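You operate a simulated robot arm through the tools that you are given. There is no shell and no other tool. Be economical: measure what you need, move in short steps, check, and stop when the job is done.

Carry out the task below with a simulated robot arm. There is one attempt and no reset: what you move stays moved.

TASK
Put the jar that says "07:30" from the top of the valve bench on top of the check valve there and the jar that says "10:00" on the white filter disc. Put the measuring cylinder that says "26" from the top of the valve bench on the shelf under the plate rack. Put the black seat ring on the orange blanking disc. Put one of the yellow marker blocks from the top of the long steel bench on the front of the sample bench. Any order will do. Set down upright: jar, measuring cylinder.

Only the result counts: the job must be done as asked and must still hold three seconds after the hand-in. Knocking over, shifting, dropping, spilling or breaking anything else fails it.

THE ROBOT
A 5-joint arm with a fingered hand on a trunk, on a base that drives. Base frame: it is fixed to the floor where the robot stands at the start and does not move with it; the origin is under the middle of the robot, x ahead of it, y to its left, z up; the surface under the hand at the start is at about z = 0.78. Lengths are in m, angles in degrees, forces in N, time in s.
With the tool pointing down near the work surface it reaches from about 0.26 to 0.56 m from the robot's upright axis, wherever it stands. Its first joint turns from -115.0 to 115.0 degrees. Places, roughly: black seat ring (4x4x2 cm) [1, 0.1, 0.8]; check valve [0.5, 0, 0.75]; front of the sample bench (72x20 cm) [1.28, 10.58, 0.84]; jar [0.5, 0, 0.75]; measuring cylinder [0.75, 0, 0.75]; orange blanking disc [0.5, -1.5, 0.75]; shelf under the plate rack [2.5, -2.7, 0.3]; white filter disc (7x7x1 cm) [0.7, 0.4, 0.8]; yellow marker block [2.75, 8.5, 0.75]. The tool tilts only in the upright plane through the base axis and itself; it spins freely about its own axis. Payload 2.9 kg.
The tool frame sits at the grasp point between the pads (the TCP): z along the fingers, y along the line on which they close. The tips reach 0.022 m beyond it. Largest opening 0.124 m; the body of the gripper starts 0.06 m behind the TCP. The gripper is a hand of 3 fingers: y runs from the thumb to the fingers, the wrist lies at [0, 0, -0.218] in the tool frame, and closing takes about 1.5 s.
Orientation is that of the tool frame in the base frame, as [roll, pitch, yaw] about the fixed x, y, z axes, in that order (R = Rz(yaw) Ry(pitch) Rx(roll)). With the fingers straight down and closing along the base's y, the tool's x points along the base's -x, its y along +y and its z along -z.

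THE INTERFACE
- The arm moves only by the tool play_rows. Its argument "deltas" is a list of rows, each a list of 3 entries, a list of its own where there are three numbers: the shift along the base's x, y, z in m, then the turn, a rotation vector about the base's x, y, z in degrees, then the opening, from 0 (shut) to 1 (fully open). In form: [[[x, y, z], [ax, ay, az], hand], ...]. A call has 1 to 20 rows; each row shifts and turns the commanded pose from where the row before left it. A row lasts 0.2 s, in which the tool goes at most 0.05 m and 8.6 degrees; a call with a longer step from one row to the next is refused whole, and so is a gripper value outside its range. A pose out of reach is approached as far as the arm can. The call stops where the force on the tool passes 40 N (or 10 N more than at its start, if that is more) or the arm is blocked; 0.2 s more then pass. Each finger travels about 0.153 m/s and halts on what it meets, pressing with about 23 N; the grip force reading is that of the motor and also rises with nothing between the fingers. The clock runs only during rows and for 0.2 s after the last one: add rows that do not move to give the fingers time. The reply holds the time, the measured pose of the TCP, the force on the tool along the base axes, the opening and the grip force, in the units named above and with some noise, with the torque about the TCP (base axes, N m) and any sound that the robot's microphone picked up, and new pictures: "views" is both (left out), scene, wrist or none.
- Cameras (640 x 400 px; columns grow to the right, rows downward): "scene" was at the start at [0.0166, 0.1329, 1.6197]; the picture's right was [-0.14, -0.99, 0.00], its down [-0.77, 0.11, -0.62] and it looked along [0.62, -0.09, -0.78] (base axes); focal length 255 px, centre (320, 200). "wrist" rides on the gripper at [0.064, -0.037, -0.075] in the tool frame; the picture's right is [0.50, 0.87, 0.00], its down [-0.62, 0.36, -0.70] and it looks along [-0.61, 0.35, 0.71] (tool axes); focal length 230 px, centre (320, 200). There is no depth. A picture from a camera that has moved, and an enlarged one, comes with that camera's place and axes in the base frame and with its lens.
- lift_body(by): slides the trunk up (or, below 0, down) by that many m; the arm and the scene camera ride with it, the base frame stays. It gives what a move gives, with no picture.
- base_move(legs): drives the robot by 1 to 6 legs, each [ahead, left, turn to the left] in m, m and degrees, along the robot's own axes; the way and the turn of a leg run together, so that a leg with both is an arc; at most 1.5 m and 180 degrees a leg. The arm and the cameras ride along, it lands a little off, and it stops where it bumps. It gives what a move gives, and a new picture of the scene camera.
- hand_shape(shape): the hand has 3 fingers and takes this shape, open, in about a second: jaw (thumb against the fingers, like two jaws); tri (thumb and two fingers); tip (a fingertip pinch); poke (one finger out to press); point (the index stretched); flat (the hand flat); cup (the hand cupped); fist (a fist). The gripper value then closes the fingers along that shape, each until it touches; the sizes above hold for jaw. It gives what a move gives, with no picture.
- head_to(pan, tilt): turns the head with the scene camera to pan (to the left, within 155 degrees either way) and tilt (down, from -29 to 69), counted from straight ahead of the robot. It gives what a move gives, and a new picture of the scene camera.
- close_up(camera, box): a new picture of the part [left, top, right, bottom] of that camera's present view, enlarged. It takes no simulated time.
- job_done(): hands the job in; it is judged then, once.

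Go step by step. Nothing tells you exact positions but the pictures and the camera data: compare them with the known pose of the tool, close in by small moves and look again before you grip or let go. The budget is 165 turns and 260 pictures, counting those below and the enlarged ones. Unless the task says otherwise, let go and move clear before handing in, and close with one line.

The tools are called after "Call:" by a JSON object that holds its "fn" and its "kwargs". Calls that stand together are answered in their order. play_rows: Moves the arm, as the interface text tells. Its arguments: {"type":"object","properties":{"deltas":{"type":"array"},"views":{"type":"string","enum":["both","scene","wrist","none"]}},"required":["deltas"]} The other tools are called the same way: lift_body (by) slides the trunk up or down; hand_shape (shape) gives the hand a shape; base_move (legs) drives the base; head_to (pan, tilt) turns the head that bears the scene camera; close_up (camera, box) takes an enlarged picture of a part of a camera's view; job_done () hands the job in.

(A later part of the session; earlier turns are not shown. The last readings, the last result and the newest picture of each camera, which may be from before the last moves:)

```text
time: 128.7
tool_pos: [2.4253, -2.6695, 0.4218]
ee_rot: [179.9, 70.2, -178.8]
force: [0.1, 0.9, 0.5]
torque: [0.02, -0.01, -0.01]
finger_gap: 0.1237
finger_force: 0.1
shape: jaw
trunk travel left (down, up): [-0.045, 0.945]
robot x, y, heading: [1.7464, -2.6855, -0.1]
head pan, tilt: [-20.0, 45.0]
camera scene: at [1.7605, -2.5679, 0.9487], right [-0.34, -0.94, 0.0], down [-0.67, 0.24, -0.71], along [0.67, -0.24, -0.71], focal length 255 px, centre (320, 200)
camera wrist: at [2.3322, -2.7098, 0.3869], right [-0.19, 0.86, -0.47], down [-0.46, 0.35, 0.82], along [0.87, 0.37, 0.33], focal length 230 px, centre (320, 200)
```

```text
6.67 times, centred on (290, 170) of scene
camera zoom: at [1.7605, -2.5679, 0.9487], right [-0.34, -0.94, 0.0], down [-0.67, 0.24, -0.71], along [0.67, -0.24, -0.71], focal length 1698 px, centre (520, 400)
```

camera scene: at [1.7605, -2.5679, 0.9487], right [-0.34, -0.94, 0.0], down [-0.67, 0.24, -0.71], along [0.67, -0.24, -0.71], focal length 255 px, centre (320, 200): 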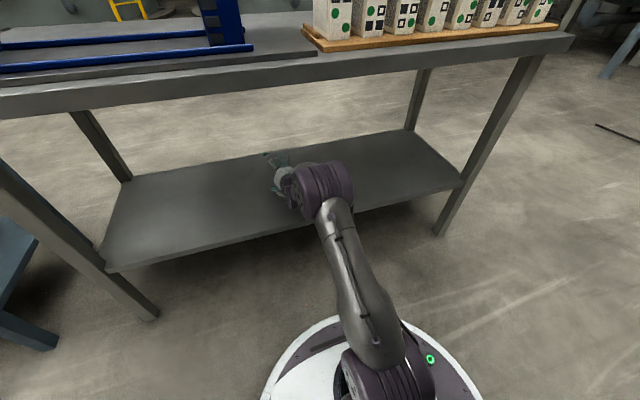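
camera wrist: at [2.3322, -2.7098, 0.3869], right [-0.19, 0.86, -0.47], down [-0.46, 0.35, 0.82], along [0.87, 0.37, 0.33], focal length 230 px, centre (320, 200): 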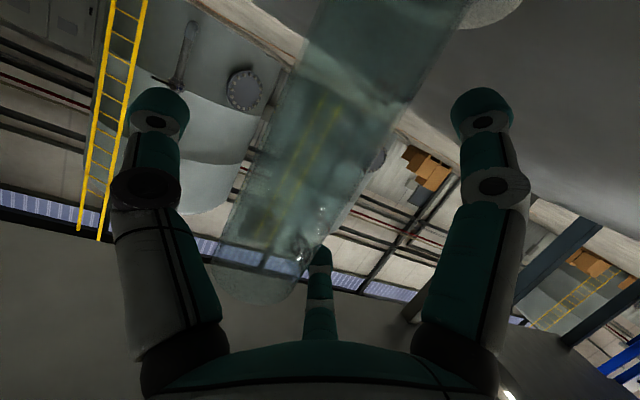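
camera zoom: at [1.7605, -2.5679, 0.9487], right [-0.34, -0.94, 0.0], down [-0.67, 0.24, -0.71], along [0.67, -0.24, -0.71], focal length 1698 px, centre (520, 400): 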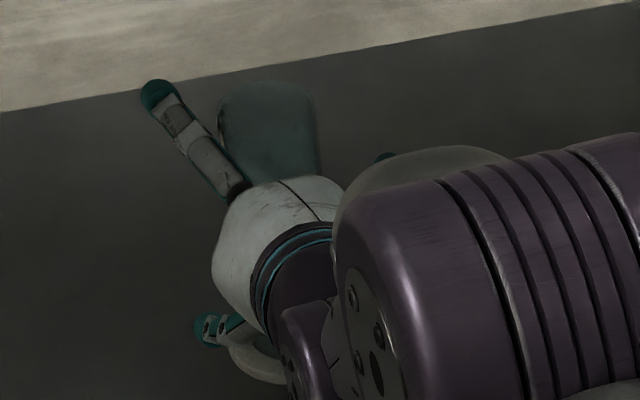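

Call:
{"fn": "play_rows", "kwargs": {"deltas": [[[0, 0.006, 0], [0, 0, 0.5], 1], [[-0.02, 0, 0], [0, 0, 0], 1], [[-0.03, 0, 0], [0, 0, 0], 1], [[-0.03, 0, 0], [0, 0, 0], 1], [[-0.03, 0, 0], [0, 0, 0], 1], [[-0.03, 0, 0.01], [0, 0, 0], 1], [[-0.03, 0, 0.02], [0, 0, 0], 1], [[-0.02, 0, 0.02], [0, 0, 0], 1], [[0, 0, 0], [0, 0, 0], 1]]}}

Call:
{"fn": "close_up", "kwargs": {"camera": "scene", "box": [230, 120, 350, 210]}}

```text
time: 130.7
tool_pos: [2.2339, -2.6674, 0.4725]
ee_rot: [179.6, 70.4, -178.3]
force: [0.1, 0.7, 0.0]
torque: [0.01, -0.01, 0.03]
finger_gap: 0.1239
finger_force: 0.0
shape: jaw
trunk travel left (down, up): [-0.045, 0.945]
robot x, y, heading: [1.744, -2.6851, 0.2]
head pan, tilt: [-20.0, 45.0]
camera scene: at [1.7605, -2.5679, 0.9487], right [-0.34, -0.94, 0.0], down [-0.67, 0.24, -0.71], along [0.67, -0.24, -0.71], focal length 255 px, centre (320, 200)
camera wrist: at [2.1423, -2.7088, 0.4367], right [-0.2, 0.86, -0.47], down [-0.46, 0.34, 0.82], along [0.86, 0.38, 0.33], focal length 230 px, centre (320, 200)
```

scene: 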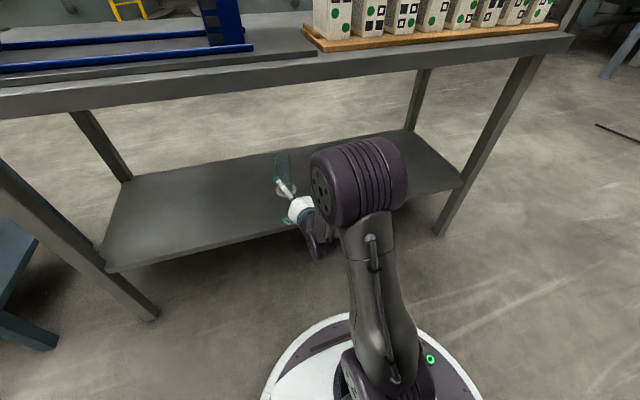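
wrist: 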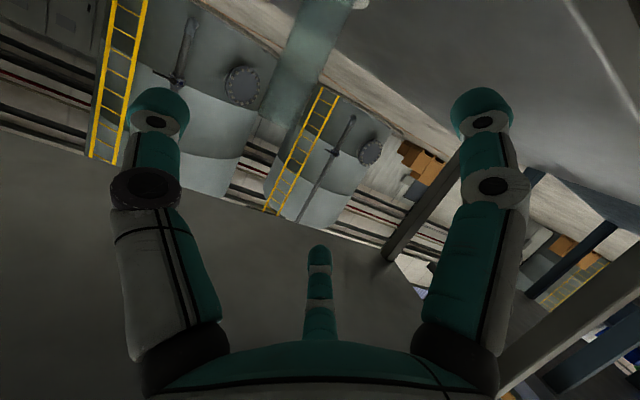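

```text
4.44 times, centred on (290, 165) of scene
camera zoom: at [1.7605, -2.5679, 0.9487], right [-0.34, -0.94, 0.0], down [-0.67, 0.24, -0.71], along [0.67, -0.24, -0.71], focal length 1132 px, centre (453, 356)
```

zoom: 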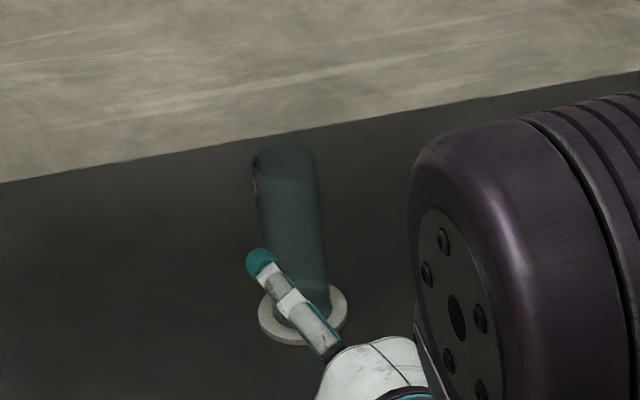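

The cylinder stands upright on the shelf. I'll back out, raise the trunk and bring the hand to point down again.

Call:
{"fn": "base_move", "kwargs": {"legs": [[-0.24, 0, 0]]}}

Call:
{"fn": "lift_body", "kwargs": {"by": 0.34}}

Call:
{"fn": "lift_body", "kwargs": {"by": 0.34}}

Call:
{"fn": "play_rows", "kwargs": {"deltas": [[[-0.007, 0, 0.008], [0, 7.8, -0.17], 1], [[-0.007, 0, 0.008], [0, 7.8, -0.17], 1], [[-0.007, 0, 0.008], [0, 7.8, -0.17], 1], [[-0.007, 0, 0.008], [0, 7.8, -0.17], 1], [[-0.007, 0, 0.008], [0, 7.8, -0.17], 1], [[-0.007, 0, 0.008], [0, 7.8, -0.17], 1], [[-0.007, 0, 0.008], [0, 7.8, -0.17], 1], [[-0.007, 0, 0.008], [0, 7.8, -0.17], 1], [[-0.007, 0, 0.008], [0, 7.8, -0.17], 1], [[0, 0, 0], [0, 0, 0], 1]], "views": "none"}}

```text
time: 132.5
tool_pos: [1.9956, -2.6688, 0.4728]
ee_rot: [179.6, 70.3, -178.3]
force: [0.9, 0.5, -0.5]
torque: [0.0, 0.02, 0.03]
finger_gap: 0.1237
finger_force: 0.1
shape: jaw
trunk travel left (down, up): [-0.045, 0.945]
robot x, y, heading: [1.5029, -2.6835, 0.0]
head pan, tilt: [-20.0, 45.0]
camera scene: at [1.5216, -2.5688, 0.9487], right [-0.34, -0.94, 0.0], down [-0.67, 0.24, -0.71], along [0.67, -0.24, -0.71], focal length 255 px, centre (320, 200)
```

scene: 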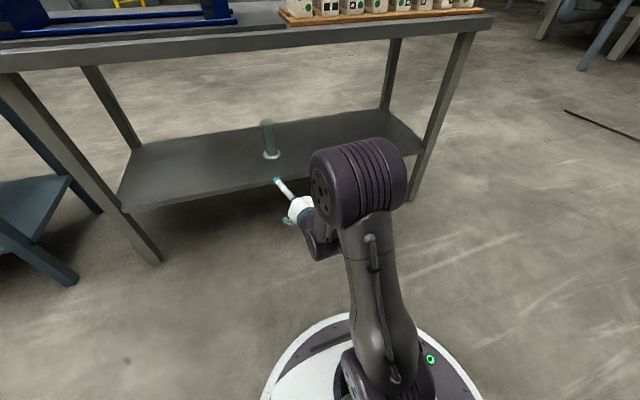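

```text
time: 135.8
tool_pos: [1.995, -2.6677, 0.8121]
ee_rot: [179.6, 70.3, -178.3]
force: [0.3, -0.2, 0.2]
torque: [0.02, -0.01, 0.04]
finger_gap: 0.1239
finger_force: 0.1
shape: jaw
trunk travel left (down, up): [-0.385, 0.605]
robot x, y, heading: [1.5037, -2.6837, 0.0]
head pan, tilt: [-20.0, 45.0]
```

```text
time: 139.2
tool_pos: [1.9946, -2.6694, 1.1522]
ee_rot: [179.6, 70.3, -178.2]
force: [-0.7, 0.7, 0.1]
torque: [-0.03, 0.01, 0.0]
finger_gap: 0.1239
finger_force: 0.1
shape: jaw
trunk travel left (down, up): [-0.725, 0.265]
robot x, y, heading: [1.505, -2.6839, 0.3]
head pan, tilt: [-20.0, 45.0]
```

```text
time: 141.4
tool_pos: [1.9318, -2.6683, 1.2236]
ee_rot: [-180.0, 0.2, 179.5]
force: [-0.9, 0.5, -0.1]
torque: [-0.04, -0.02, -0.02]
finger_gap: 0.1237
finger_force: 0.1
shape: jaw
trunk travel left (down, up): [-0.725, 0.265]
robot x, y, heading: [1.5062, -2.683, 0.2]
head pan, tilt: [-20.0, 45.0]
```

Call:
{"fn": "base_move", "kwargs": {"legs": [[0, 0, 90], [1.42, -0.05, 0], [1.4, 0, 0], [0, 0, 90]]}}

Call:
{"fn": "head_to", "kwargs": {"pan": 0, "tilt": 55}}

```text
time: 162.6
tool_pos: [1.1428, 0.1172, 1.2251]
ee_rot: [-180.0, 0.2, -0.9]
force: [0.5, -0.4, 0.8]
torque: [0.04, 0.05, 0.0]
finger_gap: 0.1238
finger_force: 0.1
shape: jaw
trunk travel left (down, up): [-0.725, 0.265]
robot x, y, heading: [1.5693, 0.1343, 179.9]
head pan, tilt: [-20.0, 45.0]
camera scene: at [1.5564, 0.014, 1.6287], right [0.34, 0.94, 0.0], down [0.66, -0.24, -0.71], along [-0.66, 0.24, -0.71], focal length 255 px, centre (320, 200)
```

scene: 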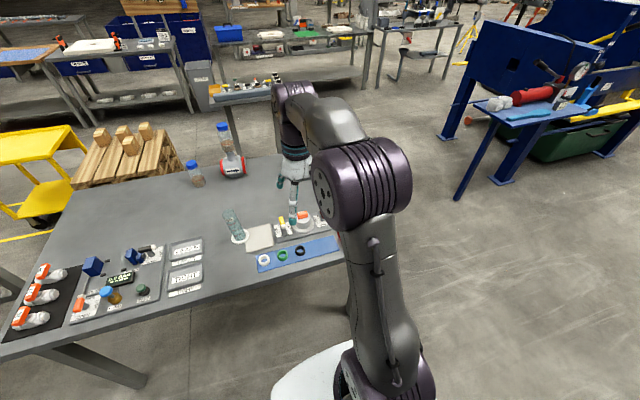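

```text
time: 163.5
tool_pos: [1.1411, 0.1178, 1.2235]
ee_rot: [180.0, 0.2, -0.9]
force: [0.1, 0.6, 0.1]
torque: [-0.01, 0.01, -0.02]
finger_gap: 0.1237
finger_force: 0.1
shape: jaw
trunk travel left (down, up): [-0.725, 0.265]
robot x, y, heading: [1.5694, 0.1368, 180.2]
head pan, tilt: [0.0, 55.0]
camera scene: at [1.5606, -0.0136, 1.6153], right [0.0, 1.0, 0.0], down [0.82, 0.0, -0.57], along [-0.57, 0.0, -0.82], focal length 255 px, centre (320, 200)
```

scene: 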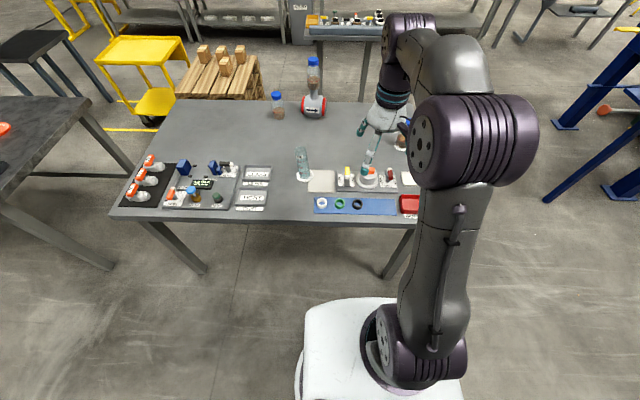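

Call:
{"fn": "base_move", "kwargs": {"legs": [[0.2, 0, 0]]}}

Call:
{"fn": "close_up", "kwargs": {"camera": "scene", "box": [300, 200, 420, 290]}}

```text
time: 165.1
tool_pos: [0.9442, 0.1179, 1.2239]
ee_rot: [179.9, 0.3, -0.8]
force: [1.1, 0.6, -0.2]
torque: [-0.02, 0.02, -0.03]
finger_gap: 0.124
finger_force: 0.1
shape: jaw
trunk travel left (down, up): [-0.725, 0.265]
robot x, y, heading: [1.3726, 0.1343, -180.4]
head pan, tilt: [0.0, 55.0]
camera scene: at [1.3617, -0.0137, 1.6153], right [0.0, 1.0, 0.0], down [0.82, 0.0, -0.57], along [-0.57, 0.0, -0.82], focal length 255 px, centre (320, 200)
```

scene: 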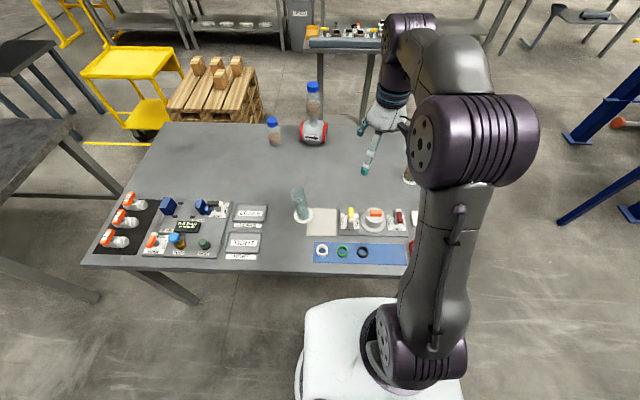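

```text
4.44 times, centred on (360, 245) of scene
camera zoom: at [1.3617, -0.0137, 1.6153], right [0.0, 1.0, 0.0], down [0.82, 0.0, -0.57], along [-0.57, 0.0, -0.82], focal length 1132 px, centre (142, 0)
```

zoom: 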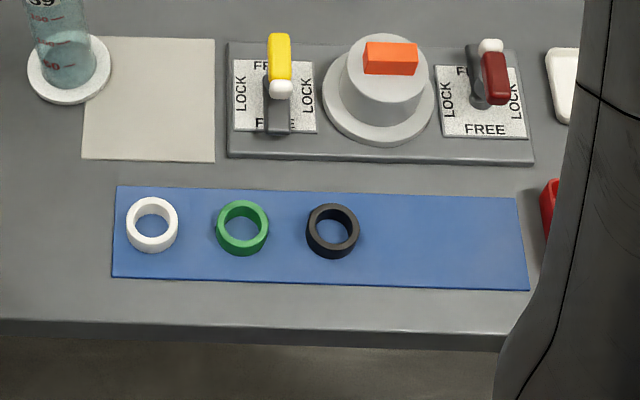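

The black ring is at about (1.008, 0.132). I'll move above it and check with the wrist camera.

Call:
{"fn": "play_rows", "kwargs": {"deltas": [[[0.0092, 0.002, -0.039], [0, 0, 0], 1], [[0.0092, 0.002, -0.039], [0, 0, 0], 1], [[0.0092, 0.002, -0.039], [0, 0, 0], 1], [[0.0092, 0.002, -0.039], [0, 0, 0], 1], [[0.0092, 0.002, -0.039], [0, 0, 0], 1], [[0.0092, 0.002, -0.039], [0, 0, 0], 1], [[0.0092, 0.002, -0.039], [0, 0, 0], 1], [[0, 0, 0], [0, 0, 0], 1]]}}

Call:
{"fn": "close_up", "kwargs": {"camera": "scene", "box": [320, 200, 420, 280]}}

```text
time: 166.8
tool_pos: [1.0091, 0.1316, 0.9508]
ee_rot: [180.0, 0.2, -0.9]
force: [-0.3, -0.4, 0.2]
torque: [0.02, 0.01, 0.02]
finger_gap: 0.1236
finger_force: 0.1
shape: jaw
trunk travel left (down, up): [-0.725, 0.265]
robot x, y, heading: [1.3722, 0.1335, -180.2]
head pan, tilt: [0.0, 55.0]
camera scene: at [1.3631, -0.0137, 1.6153], right [0.0, 1.0, 0.0], down [0.82, 0.0, -0.57], along [-0.57, 0.0, -0.82], focal length 255 px, centre (320, 200)
camera wrist: at [1.0731, 0.1671, 1.0252], right [0.49, -0.87, 0.0], down [-0.62, -0.35, 0.7], along [-0.62, -0.34, -0.71], focal length 230 px, centre (320, 200)
```

scene: 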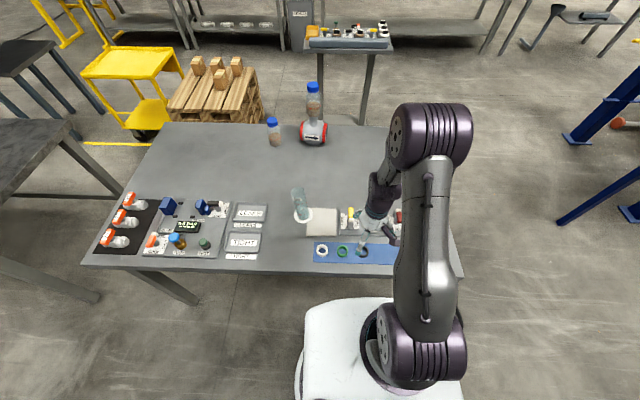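
wrist: 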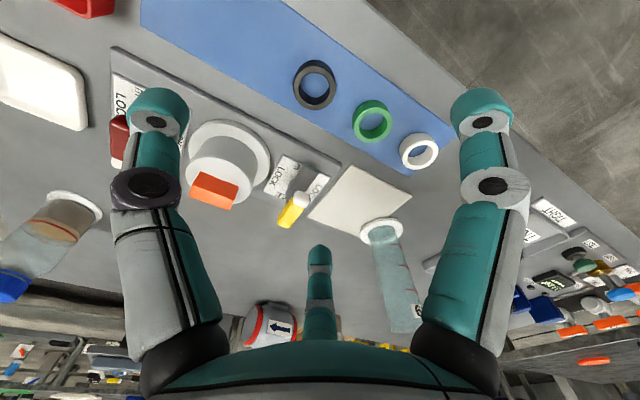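

```text
5.00 times, centred on (370, 240) of scene
camera zoom: at [1.3631, -0.0137, 1.6153], right [0.0, 1.0, 0.0], down [0.82, 0.0, -0.57], along [-0.57, 0.0, -0.82], focal length 1273 px, centre (70, 0)
```

zoom: 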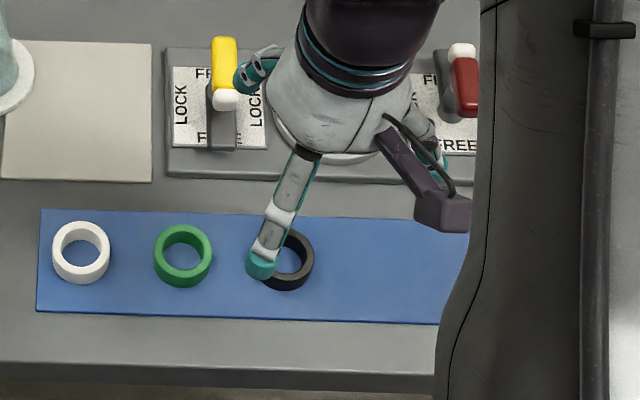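

Call:
{"fn": "play_rows", "kwargs": {"deltas": [[[0, 0.005, -0.03], [0, 0, 0], 1], [[0, 0, -0.035], [0, 0, 0], 1], [[0, 0, -0.035], [0, 0, 0], 1], [[0, 0, -0.025], [0, 0, 0], 1], [[0, 0, 0], [0, 0, 0], 1]]}}

Call:
{"fn": "close_up", "kwargs": {"camera": "scene", "box": [330, 210, 410, 270]}}

```text
time: 168.1
tool_pos: [1.0092, 0.1366, 0.8244]
ee_rot: [180.0, 0.2, -0.8]
force: [-1.5, 0.2, -1.0]
torque: [0.03, 0.0, -0.01]
finger_gap: 0.124
finger_force: 0.0
shape: jaw
trunk travel left (down, up): [-0.725, 0.265]
robot x, y, heading: [1.3712, 0.132, -179.9]
head pan, tilt: [0.0, 55.0]
camera scene: at [1.3626, -0.0137, 1.6153], right [0.0, 1.0, 0.0], down [0.82, 0.0, -0.57], along [-0.57, 0.0, -0.82], focal length 255 px, centre (320, 200)
camera wrist: at [1.0728, 0.1716, 0.9004], right [0.49, -0.87, 0.0], down [-0.62, -0.35, 0.7], along [-0.62, -0.34, -0.71], focal length 230 px, centre (320, 200)
```

scene: 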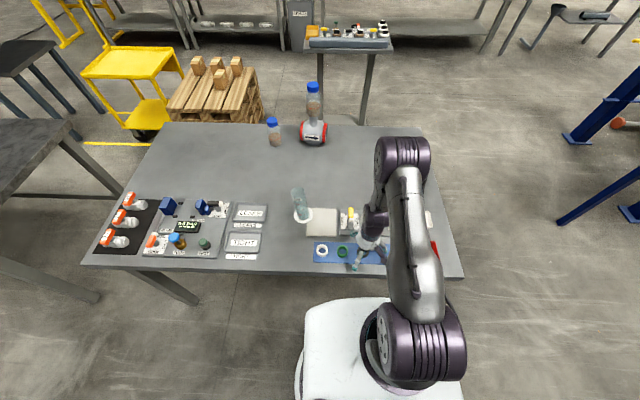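
wrist: 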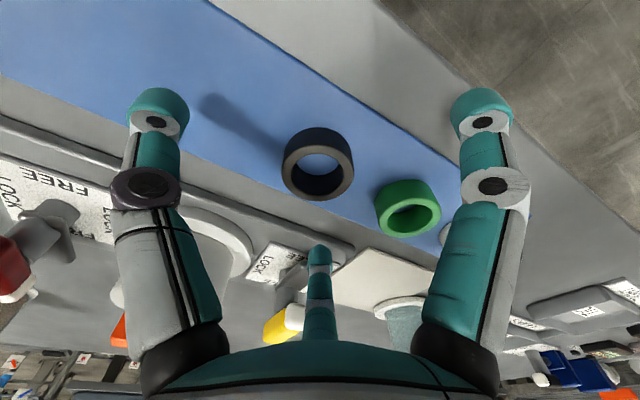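

```text
6.67 times, centred on (370, 240) of scene
camera zoom: at [1.3626, -0.0137, 1.6153], right [0.0, 1.0, 0.0], down [0.82, 0.0, -0.57], along [-0.57, 0.0, -0.82], focal length 1698 px, centre (-13, -67)
```

zoom: 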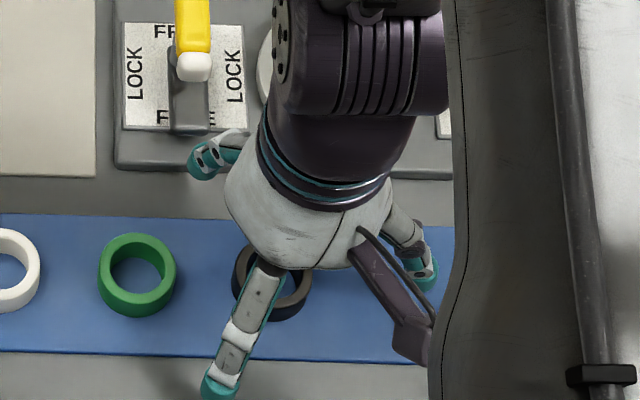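

Call:
{"fn": "play_rows", "kwargs": {"deltas": [[[0, 0, -0.006], [0, 0, 0], 1], [[0, 0, 0], [0, 0, 0], 0.8], [[0, 0, 0], [0, 0, 0], 0.6], [[0, 0, 0], [0, 0, 0], 0.4], [[0, 0, 0], [0, 0, 0], 0.2], [[0, 0, 0], [0, 0, 0], 0], [[0, 0, 0], [0, 0, 0], 0], [[0, 0, 0], [0, 0, 0], 0], [[0, 0, 0], [0, 0, 0], 0], [[0, 0, 0], [0, 0, 0], 0]]}}

Call:
{"fn": "close_up", "kwargs": {"camera": "scene", "box": [330, 210, 410, 270]}}

```text
time: 170.2
tool_pos: [1.0087, 0.1362, 0.8201]
ee_rot: [-180.0, 0.4, -0.8]
force: [-5.3, -0.5, 33.6]
torque: [0.09, 0.14, 0.0]
finger_gap: 0.0317
finger_force: 22.6
shape: jaw
trunk travel left (down, up): [-0.725, 0.265]
robot x, y, heading: [1.3749, 0.1322, -180.3]
head pan, tilt: [0.0, 55.0]
camera scene: at [1.365, -0.0136, 1.6155], right [0.0, 1.0, 0.0], down [0.82, 0.0, -0.58], along [-0.58, 0.0, -0.82], focal length 255 px, centre (320, 200)
camera wrist: at [1.0735, 0.1718, 0.8955], right [0.49, -0.87, 0.0], down [-0.62, -0.35, 0.71], along [-0.62, -0.34, -0.71], focal length 230 px, centre (320, 200)
```

scene: 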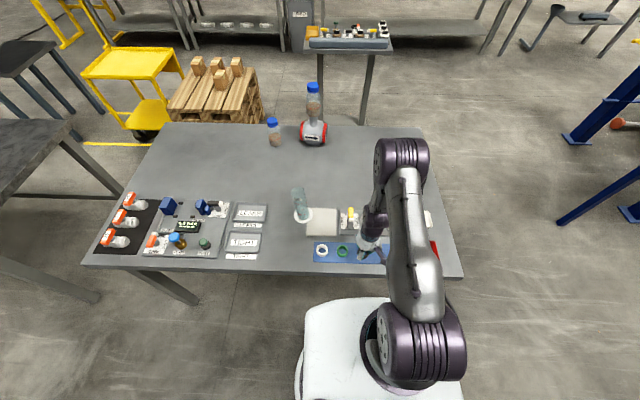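
wrist: 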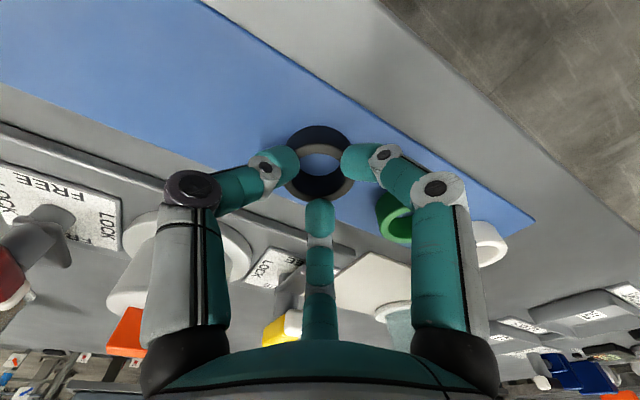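

```text
6.67 times, centred on (370, 240) of scene
camera zoom: at [1.365, -0.0136, 1.6155], right [0.0, 1.0, 0.0], down [0.82, 0.0, -0.58], along [-0.58, 0.0, -0.82], focal length 1698 px, centre (-13, -67)
```

zoom: 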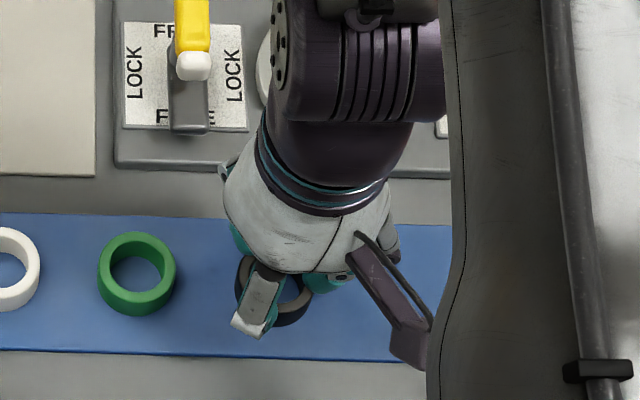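

Call:
{"fn": "play_rows", "kwargs": {"deltas": [[[0, 0, 0.004], [0, 0, 0], 0], [[0, 0, 0.01], [0, 0, 0], 0], [[0, 0, 0.03], [0, 0, 0], 0], [[0, 0, 0.04], [0, 0, 0], 0], [[0, 0, 0], [0, 0, 0], 0]]}}

Call:
{"fn": "close_up", "kwargs": {"camera": "wrist", "box": [220, 100, 420, 230]}}

```text
time: 171.4
tool_pos: [1.0081, 0.1349, 0.9026]
ee_rot: [-180.0, 0.1, -0.8]
force: [0.3, -0.5, 0.1]
torque: [-0.01, -0.02, 0.0]
finger_gap: 0.0301
finger_force: 22.4
shape: jaw
trunk travel left (down, up): [-0.725, 0.265]
robot x, y, heading: [1.3769, 0.1345, -180.1]
head pan, tilt: [0.0, 55.0]
camera scene: at [1.3613, -0.0137, 1.6152], right [0.0, 1.0, 0.0], down [0.82, 0.0, -0.57], along [-0.57, 0.0, -0.82], focal length 255 px, centre (320, 200)
camera wrist: at [1.0715, 0.1708, 0.9792], right [0.49, -0.87, 0.0], down [-0.62, -0.35, 0.7], along [-0.61, -0.34, -0.71], focal length 230 px, centre (320, 200)
```

scene: 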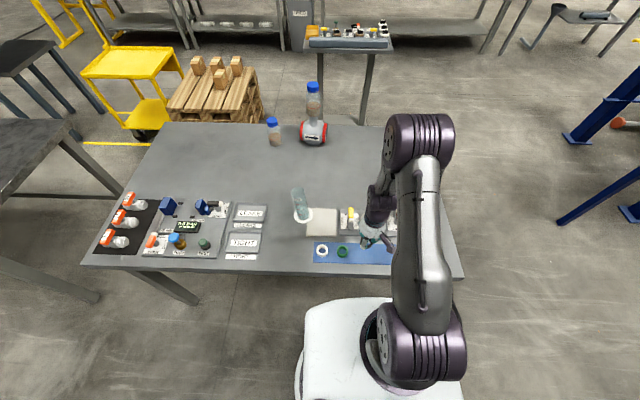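
wrist: 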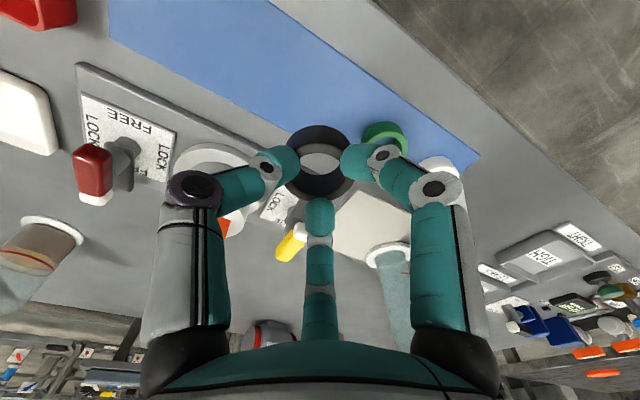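

```text
3.08 times, centred on (320, 165) of wrist
camera zoom: at [1.0715, 0.1708, 0.9792], right [0.49, -0.87, 0.0], down [-0.62, -0.35, 0.7], along [-0.61, -0.34, -0.71], focal length 708 px, centre (320, 308)
```

zoom: 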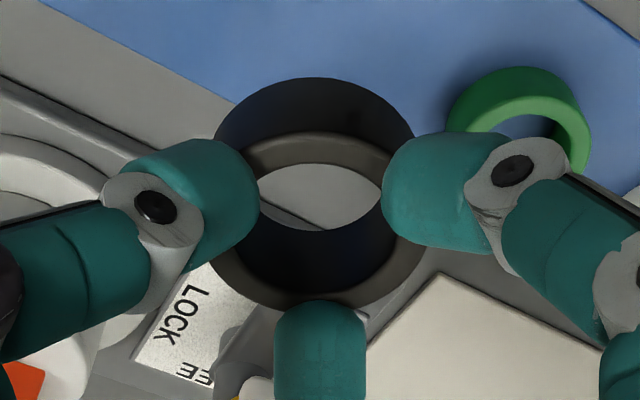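

The ring is held level. I'll raise it, then drive back round the left end of the valve bench to the starting side.

Call:
{"fn": "play_rows", "kwargs": {"deltas": [[[0, 0, 0.045], [0, 0, 0], 0], [[0, 0, 0.045], [0, 0, 0], 0], [[0, 0, 0.045], [0, 0, 0], 0], [[0, 0, 0.045], [0, 0, 0], 0], [[0, 0, 0.045], [0, 0, 0], 0], [[0, 0, 0.045], [0, 0, 0], 0]], "views": "none"}}

Call:
{"fn": "base_move", "kwargs": {"legs": [[-0.2, 0, 0], [0, -0.97, 0]]}}

Call:
{"fn": "head_to", "kwargs": {"pan": 10, "tilt": 35}}

```text
time: 172.8
tool_pos: [1.0091, 0.1364, 1.1742]
ee_rot: [-179.9, 0.2, -0.7]
force: [-0.3, 0.2, 1.3]
torque: [0.02, 0.0, -0.01]
finger_gap: 0.0222
finger_force: 22.8
shape: jaw
trunk travel left (down, up): [-0.725, 0.265]
robot x, y, heading: [1.3703, 0.1333, -180.0]
head pan, tilt: [0.0, 55.0]
```

```text
time: 179.1
tool_pos: [1.2044, 1.1012, 1.1725]
ee_rot: [179.9, 0.1, -0.5]
force: [-0.2, 0.1, 0.7]
torque: [-0.01, 0.0, 0.01]
finger_gap: 0.0221
finger_force: 23.2
shape: jaw
trunk travel left (down, up): [-0.725, 0.265]
robot x, y, heading: [1.5684, 1.1036, -179.8]
head pan, tilt: [0.0, 55.0]
camera scene: at [1.559, 0.9543, 1.6153], right [-0.01, 1.0, 0.0], down [0.82, 0.0, -0.57], along [-0.57, 0.0, -0.82], focal length 255 px, centre (320, 200)
```

scene: 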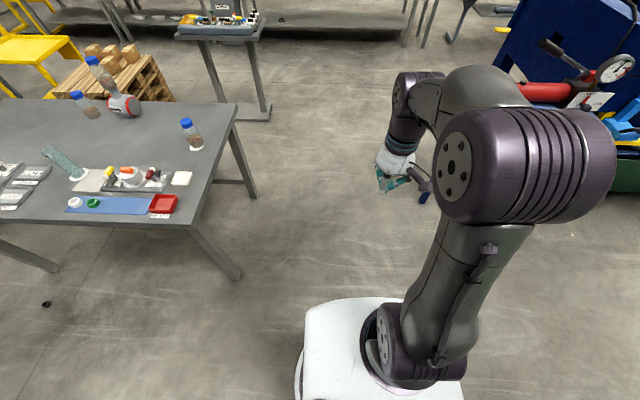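

```text
time: 179.9
tool_pos: [1.2049, 1.1004, 1.1721]
ee_rot: [-179.9, 0.2, -0.5]
force: [0.3, 0.6, 0.3]
torque: [-0.01, -0.01, 0.0]
finger_gap: 0.0222
finger_force: 22.5
shape: jaw
trunk travel left (down, up): [-0.725, 0.265]
robot x, y, heading: [1.5696, 1.102, -179.8]
head pan, tilt: [10.0, 35.0]
camera scene: at [1.5445, 0.9387, 1.6434], right [-0.18, 0.98, 0.0], down [0.56, 0.1, -0.82], along [-0.81, -0.15, -0.57], focal length 255 px, centre (320, 200)
```

scene: 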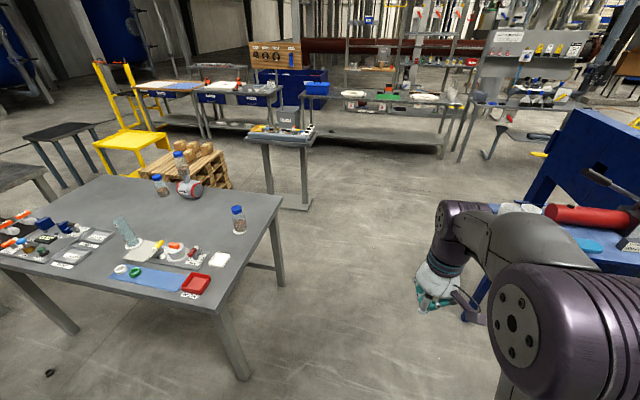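

The finger gap shrank to 0.022, so the ring slipped out of the hand, and I see a small black thing on the floor. I'll look closer.

Call:
{"fn": "close_up", "kwargs": {"camera": "scene", "box": [10, 340, 90, 400]}}

Call:
{"fn": "close_up", "kwargs": {"camera": "scene", "box": [100, 200, 260, 320]}}

Call:
{"fn": "close_up", "kwargs": {"camera": "wrist", "box": [220, 100, 420, 230]}}

```text
6.67 times, centred on (50, 370) of scene
camera zoom: at [1.5445, 0.9387, 1.6434], right [-0.18, 0.98, 0.0], down [0.56, 0.1, -0.82], along [-0.81, -0.15, -0.57], focal length 1698 px, centre (2120, -933)
```

zoom: 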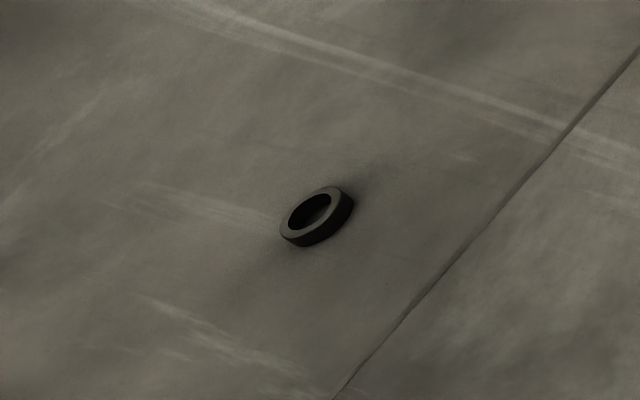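

```text
3.33 times, centred on (180, 260) of scene
camera zoom: at [1.5445, 0.9387, 1.6434], right [-0.18, 0.98, 0.0], down [0.56, 0.1, -0.82], along [-0.81, -0.15, -0.57], focal length 849 px, centre (787, 0)
```

zoom: 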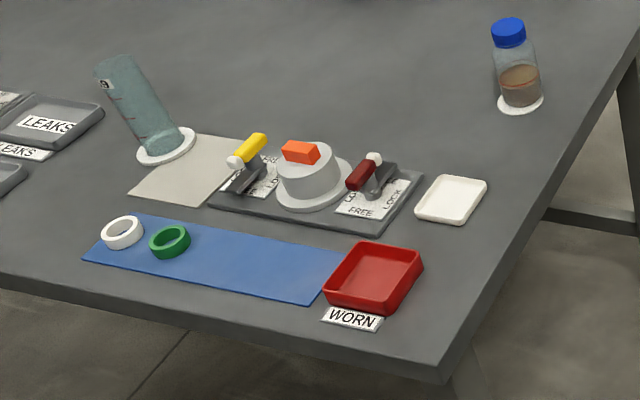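

```text
3.08 times, centred on (320, 165) of wrist
camera zoom: at [1.2684, 1.137, 1.2478], right [0.49, -0.87, 0.0], down [-0.62, -0.35, 0.7], along [-0.61, -0.34, -0.71], focal length 708 px, centre (320, 308)
```

zoom: 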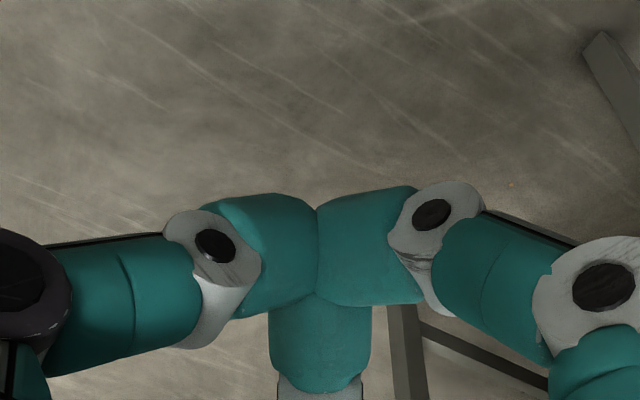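

The black ring lies flat on the floor near (1.20, -0.68), beside the bench's far right corner. The fingertips only caught its upper rim, so I'll go back and grip it lower.

Call:
{"fn": "base_move", "kwargs": {"legs": [[-0.05, 0.9, 0], [0, 0.88, 0]]}}

Call:
{"fn": "head_to", "kwargs": {"pan": 0, "tilt": 60}}

```text
time: 188.9
tool_pos: [1.2616, -0.682, 1.1738]
ee_rot: [-180.0, 0.1, -0.8]
force: [0.3, 0.3, -0.5]
torque: [0.01, -0.03, 0.02]
finger_gap: 0.0221
finger_force: 23.2
shape: jaw
trunk travel left (down, up): [-0.725, 0.265]
robot x, y, heading: [1.6254, -0.6854, 180.0]
head pan, tilt: [10.0, 35.0]
camera scene: at [1.6015, -0.8458, 1.6435], right [-0.17, 0.98, 0.0], down [0.56, 0.1, -0.82], along [-0.81, -0.14, -0.57], focal length 255 px, centre (320, 200)
```

scene: 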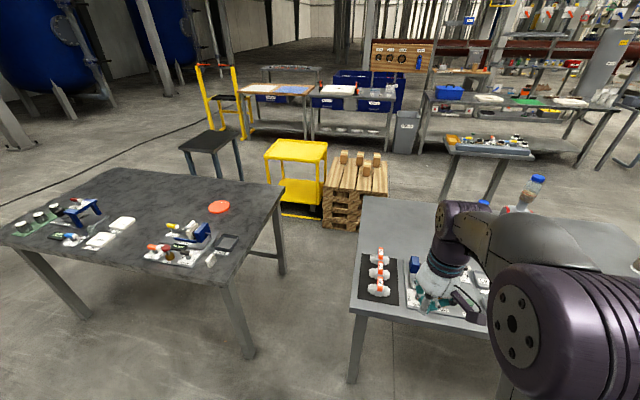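

```text
time: 189.8
tool_pos: [1.2625, -0.6809, 1.173]
ee_rot: [-179.9, 0.2, -0.8]
force: [0.4, -1.1, 0.1]
torque: [-0.01, -0.02, -0.05]
finger_gap: 0.0221
finger_force: 23.0
shape: jaw
trunk travel left (down, up): [-0.725, 0.265]
robot x, y, heading: [1.6289, -0.6808, 180.0]
head pan, tilt: [0.0, 60.0]
camera scene: at [1.6215, -0.8303, 1.6093], right [0.0, 1.0, 0.0], down [0.87, 0.0, -0.5], along [-0.5, 0.0, -0.87], focal length 255 px, centre (320, 200)
```

scene: 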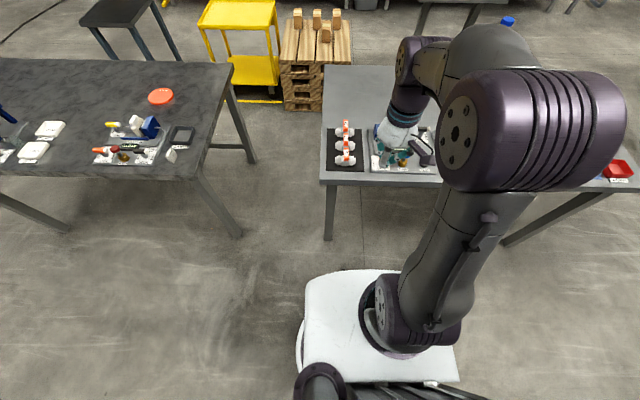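

Call:
{"fn": "base_move", "kwargs": {"legs": [[-0.25, 0, 0]]}}

Call:
{"fn": "close_up", "kwargs": {"camera": "scene", "box": [300, 170, 440, 270]}}

```text
time: 191.6
tool_pos: [1.5128, -0.6799, 1.1738]
ee_rot: [180.0, 0.2, -0.9]
force: [0.2, 0.6, 0.2]
torque: [0.0, 0.03, 0.0]
finger_gap: 0.0222
finger_force: 23.0
shape: jaw
trunk travel left (down, up): [-0.725, 0.265]
robot x, y, heading: [1.8755, -0.6817, 180.1]
head pan, tilt: [0.0, 60.0]
camera scene: at [1.8716, -0.8305, 1.6092], right [0.0, 1.0, 0.0], down [0.87, 0.0, -0.5], along [-0.5, 0.0, -0.87], focal length 255 px, centre (320, 200)
```

scene: 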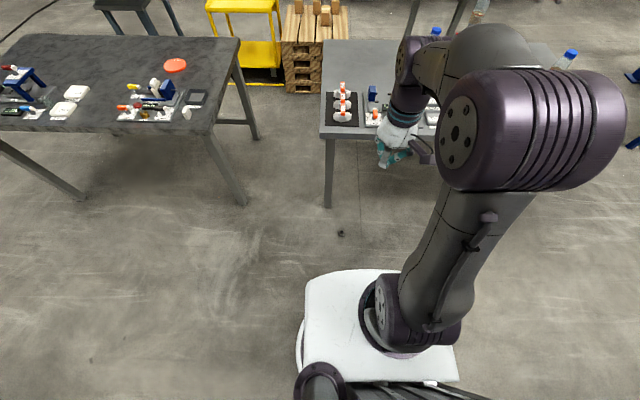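

```text
4.00 times, centred on (370, 220) of scene
camera zoom: at [1.8716, -0.8305, 1.6092], right [0.0, 1.0, 0.0], down [0.87, 0.0, -0.5], along [-0.5, 0.0, -0.87], focal length 1019 px, centre (120, 120)
```

zoom: 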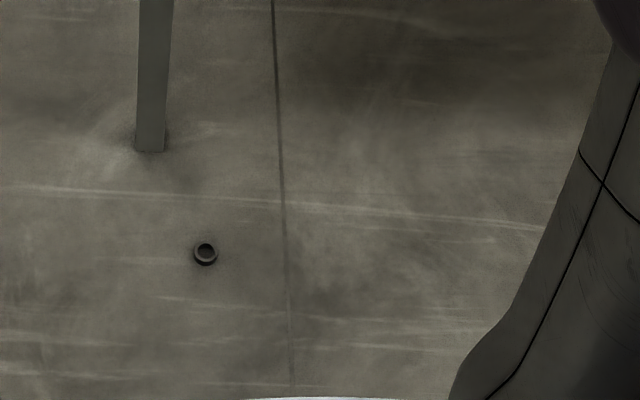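

The ring is at (1.211, -0.686). I'll open the hand, lower the trunk fully here in the open, then move in over it.

Call:
{"fn": "lift_body", "kwargs": {"by": -0.36}}

Call:
{"fn": "lift_body", "kwargs": {"by": -0.36}}

Call:
{"fn": "play_rows", "kwargs": {"deltas": [[[0, 0, 0], [0, 0, 0], 0.5], [[0, 0, 0], [0, 0, 0], 1], [[0, 0, 0], [0, 0, 0], 1], [[0, 0, 0], [0, 0, 0], 1], [[0, 0, 0], [0, 0, 0], 1]], "views": "none"}}

Call:
{"fn": "base_move", "kwargs": {"legs": [[0.22, 0, 0]]}}

```text
time: 195.1
tool_pos: [1.5131, -0.6804, 0.814]
ee_rot: [180.0, 0.2, -0.9]
force: [-0.4, -0.6, -0.7]
torque: [0.05, 0.0, -0.01]
finger_gap: 0.0222
finger_force: 22.8
shape: jaw
trunk travel left (down, up): [-0.365, 0.625]
robot x, y, heading: [1.8769, -0.6845, 179.9]
head pan, tilt: [0.0, 60.0]
```

```text
time: 198.6
tool_pos: [1.5122, -0.6815, 0.4528]
ee_rot: [-179.9, 0.2, -0.9]
force: [0.3, -1.1, -0.4]
torque: [-0.03, 0.0, -0.03]
finger_gap: 0.0223
finger_force: 23.3
shape: jaw
trunk travel left (down, up): [-0.005, 0.985]
robot x, y, heading: [1.8743, -0.6836, 179.7]
head pan, tilt: [0.0, 60.0]
```

```text
time: 199.8
tool_pos: [1.5111, -0.6816, 0.454]
ee_rot: [-180.0, 0.1, -0.9]
force: [0.3, 0.6, -0.7]
torque: [0.01, 0.01, 0.0]
finger_gap: 0.1236
finger_force: 0.0
shape: jaw
trunk travel left (down, up): [-0.005, 0.985]
robot x, y, heading: [1.8773, -0.6845, 180.1]
head pan, tilt: [0.0, 60.0]
```

```text
time: 201.5
tool_pos: [1.293, -0.6821, 0.4536]
ee_rot: [-179.9, 0.2, -0.9]
force: [0.6, -0.2, -0.2]
torque: [0.0, -0.01, -0.01]
finger_gap: 0.124
finger_force: 0.0
shape: jaw
trunk travel left (down, up): [-0.005, 0.985]
robot x, y, heading: [1.6548, -0.6829, 179.8]
head pan, tilt: [0.0, 60.0]
camera scene: at [1.6519, -0.8303, 0.8892], right [0.0, 1.0, 0.0], down [0.87, 0.0, -0.5], along [-0.5, 0.0, -0.87], focal length 255 px, centre (320, 200)
```

scene: 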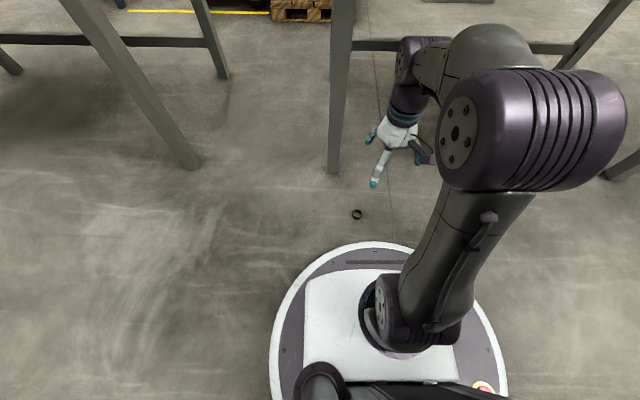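

Call:
{"fn": "play_rows", "kwargs": {"deltas": [[[-0.0101, -0.0008, -0.038], [0, 0, 0], 1], [[-0.0101, -0.0008, -0.038], [0, 0, 0], 1], [[-0.0101, -0.0008, -0.038], [0, 0, 0], 1], [[-0.0101, -0.0008, -0.038], [0, 0, 0], 1], [[-0.0101, -0.0008, -0.038], [0, 0, 0], 1], [[-0.0101, -0.0008, -0.038], [0, 0, 0], 1], [[-0.0101, -0.0008, -0.038], [0, 0, 0], 1], [[-0.0101, -0.0008, -0.038], [0, 0, 0], 1], [[0, 0, 0], [0, 0, 0], 1]]}}

Call:
{"fn": "close_up", "kwargs": {"camera": "scene", "box": [320, 160, 420, 240]}}

```text
time: 203.5
tool_pos: [1.2115, -0.6885, 0.1478]
ee_rot: [-180.0, 0.2, -0.7]
force: [0.6, 0.8, 0.8]
torque: [-0.02, -0.02, -0.02]
finger_gap: 0.124
finger_force: 0.1
shape: jaw
trunk travel left (down, up): [-0.005, 0.985]
robot x, y, heading: [1.6559, -0.6863, 179.8]
head pan, tilt: [0.0, 60.0]
camera scene: at [1.6519, -0.8303, 0.8892], right [0.0, 1.0, 0.0], down [0.87, 0.0, -0.5], along [-0.5, 0.0, -0.87], focal length 255 px, centre (320, 200)
camera wrist: at [1.275, -0.6521, 0.2223], right [0.49, -0.87, 0.0], down [-0.62, -0.35, 0.7], along [-0.62, -0.34, -0.71], focal length 230 px, centre (320, 200)
```

scene: 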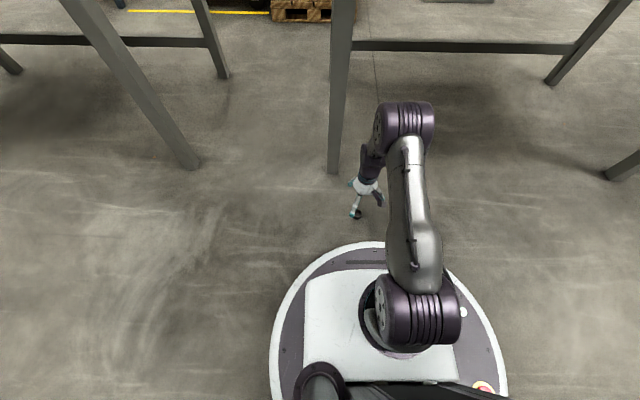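
wrist: 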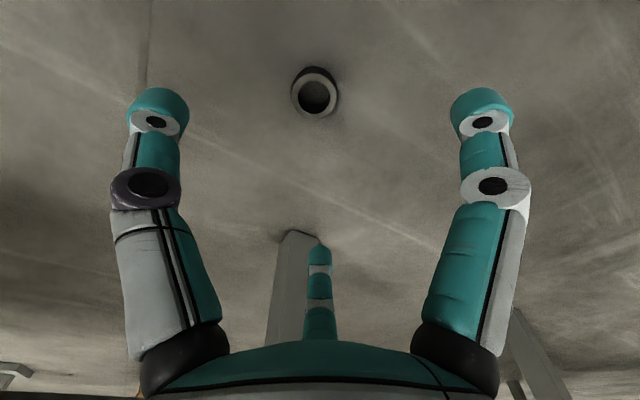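

```text
5.00 times, centred on (370, 200) of scene
camera zoom: at [1.6519, -0.8303, 0.8892], right [0.0, 1.0, 0.0], down [0.87, 0.0, -0.5], along [-0.5, 0.0, -0.87], focal length 1273 px, centre (70, 200)
```

zoom: 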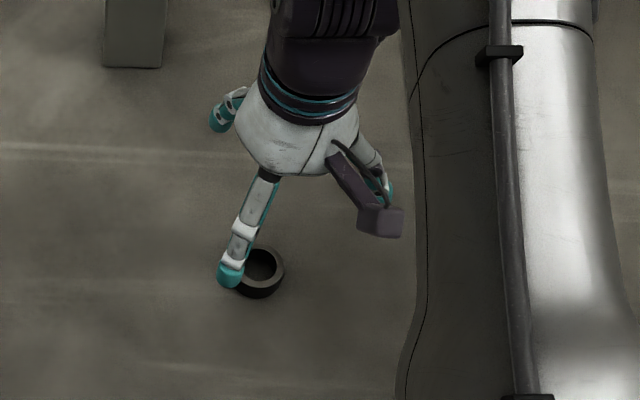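

Call:
{"fn": "play_rows", "kwargs": {"deltas": [[[-0.002, 0.004, -0.03], [0, 0, 0], 0.9], [[0, 0, -0.03], [0, 0, 0], 0.8], [[0, 0, -0.03], [0, 0, 0], 0.7], [[0, 0, -0.018], [0, 0, 0], 0.7], [[0, 0, 0], [0, 0, 0], 0.7], [[0, 0, 0], [0, 0, 0], 0.7]]}}

Call:
{"fn": "close_up", "kwargs": {"camera": "wrist", "box": [200, 80, 440, 230]}}

Call:
{"fn": "close_up", "kwargs": {"camera": "scene", "box": [335, 180, 395, 230]}}

```text
time: 204.9
tool_pos: [1.2104, -0.683, 0.0408]
ee_rot: [-179.9, 0.2, -0.9]
force: [0.4, 0.0, -0.2]
torque: [0.02, 0.0, 0.01]
finger_gap: 0.0872
finger_force: 0.0
shape: jaw
trunk travel left (down, up): [-0.005, 0.985]
robot x, y, heading: [1.6564, -0.6832, 180.0]
head pan, tilt: [0.0, 60.0]
camera scene: at [1.6518, -0.8303, 0.8892], right [0.0, 1.0, 0.0], down [0.87, 0.0, -0.5], along [-0.5, 0.0, -0.87], focal length 255 px, centre (320, 200)
camera wrist: at [1.2739, -0.6478, 0.1153], right [0.49, -0.87, 0.0], down [-0.62, -0.35, 0.7], along [-0.61, -0.34, -0.71], focal length 230 px, centre (320, 200)
```

scene: 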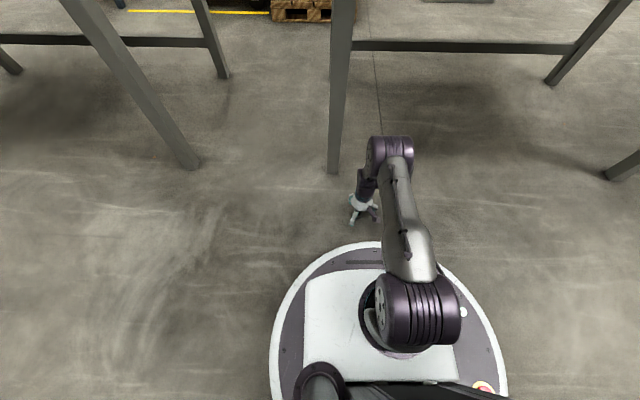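
wrist: 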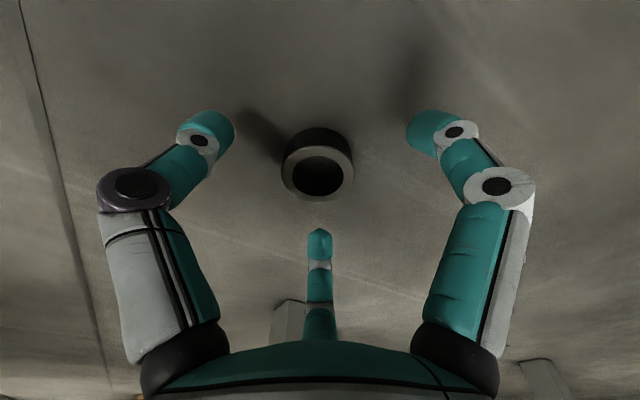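

```text
2.67 times, centred on (320, 155) of wrist
camera zoom: at [1.2739, -0.6478, 0.1153], right [0.49, -0.87, 0.0], down [-0.62, -0.35, 0.7], along [-0.61, -0.34, -0.71], focal length 614 px, centre (320, 320)
```

zoom: 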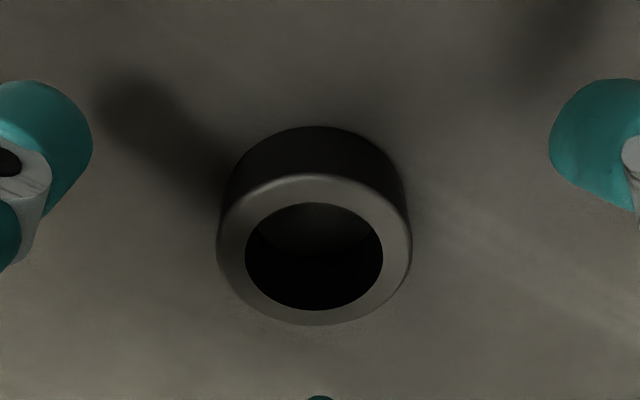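

```text
8.00 times, centred on (365, 205) of scene
camera zoom: at [1.6518, -0.8303, 0.8892], right [0.0, 1.0, 0.0], down [0.87, 0.0, -0.5], along [-0.5, 0.0, -0.87], focal length 2037 px, centre (-40, 160)
```

zoom: 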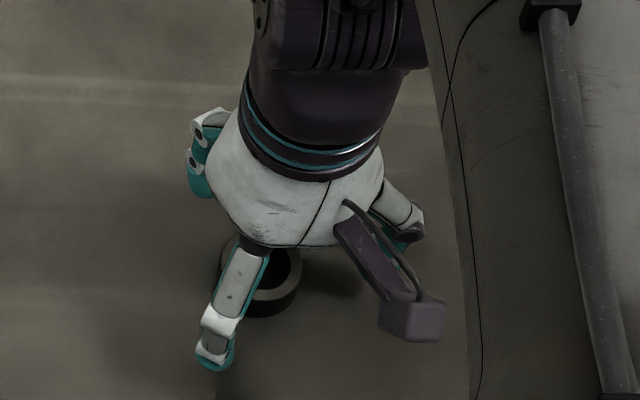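

Call:
{"fn": "play_rows", "kwargs": {"deltas": [[[0, 0, -0.008], [0, 0, 0], 0.7], [[0, 0, -0.005], [0, 0, 0], 0.7], [[0, 0, 0], [0, 0, 0], 0.7]], "views": "none"}}

Call:
{"fn": "play_rows", "kwargs": {"deltas": [[[0, 0, -0.004], [0, 0, 0], 0.7], [[0, 0, 0], [0, 0, 0], 0.7]], "views": "none"}}

```text
time: 205.7
tool_pos: [1.2095, -0.6838, 0.028]
ee_rot: [-180.0, 0.2, -0.8]
force: [0.2, 0.5, 0.9]
torque: [-0.01, 0.01, 0.0]
finger_gap: 0.0873
finger_force: 0.0
shape: jaw
trunk travel left (down, up): [-0.005, 0.985]
robot x, y, heading: [1.6548, -0.6849, 179.8]
head pan, tilt: [0.0, 60.0]
```

```text
time: 206.3
tool_pos: [1.2098, -0.6832, 0.0214]
ee_rot: [180.0, 0.2, -0.8]
force: [-0.6, 0.6, -0.6]
torque: [-0.02, 0.01, 0.0]
finger_gap: 0.0872
finger_force: 0.0
shape: jaw
trunk travel left (down, up): [-0.005, 0.985]
robot x, y, heading: [1.6548, -0.6842, 180.1]
head pan, tilt: [0.0, 60.0]
```

Call:
{"fn": "play_rows", "kwargs": {"deltas": [[[0, 0, 0], [0, 0, 0], 0.55], [[0, 0, 0], [0, 0, 0], 0.45], [[0, 0, 0], [0, 0, 0], 0.35], [[0, 0, 0], [0, 0, 0], 0.2], [[0, 0, 0], [0, 0, 0], 0], [[0, 0, 0], [0, 0, 0], 0], [[0, 0, 0], [0, 0, 0], 0], [[0, 0, 0], [0, 0, 0], 0]], "views": "wrist"}}

Call:
{"fn": "close_up", "kwargs": {"camera": "wrist", "box": [220, 100, 420, 230]}}

```text
time: 208.1
tool_pos: [1.2101, -0.6838, 0.0246]
ee_rot: [179.9, 0.2, -0.9]
force: [-0.5, 0.0, 0.5]
torque: [-0.01, 0.02, 0.01]
finger_gap: 0.0311
finger_force: 23.1
shape: jaw
trunk travel left (down, up): [-0.005, 0.985]
robot x, y, heading: [1.6603, -0.6816, 179.6]
head pan, tilt: [0.0, 60.0]
camera wrist: at [1.2743, -0.6479, 0.0985], right [0.49, -0.87, 0.0], down [-0.62, -0.35, 0.7], along [-0.61, -0.34, -0.71], focal length 230 px, centre (320, 200)
```

wrist: 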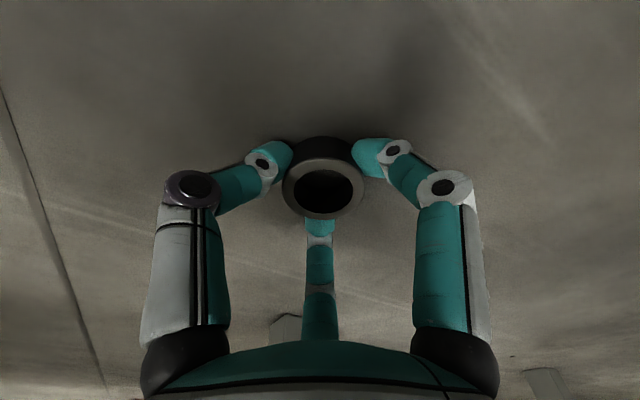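

```text
3.08 times, centred on (320, 165) of wrist
camera zoom: at [1.2743, -0.6479, 0.0985], right [0.49, -0.87, 0.0], down [-0.62, -0.35, 0.7], along [-0.61, -0.34, -0.71], focal length 708 px, centre (320, 308)
```

zoom: 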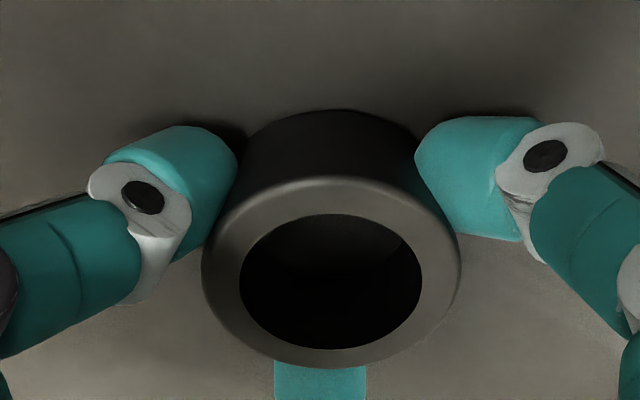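

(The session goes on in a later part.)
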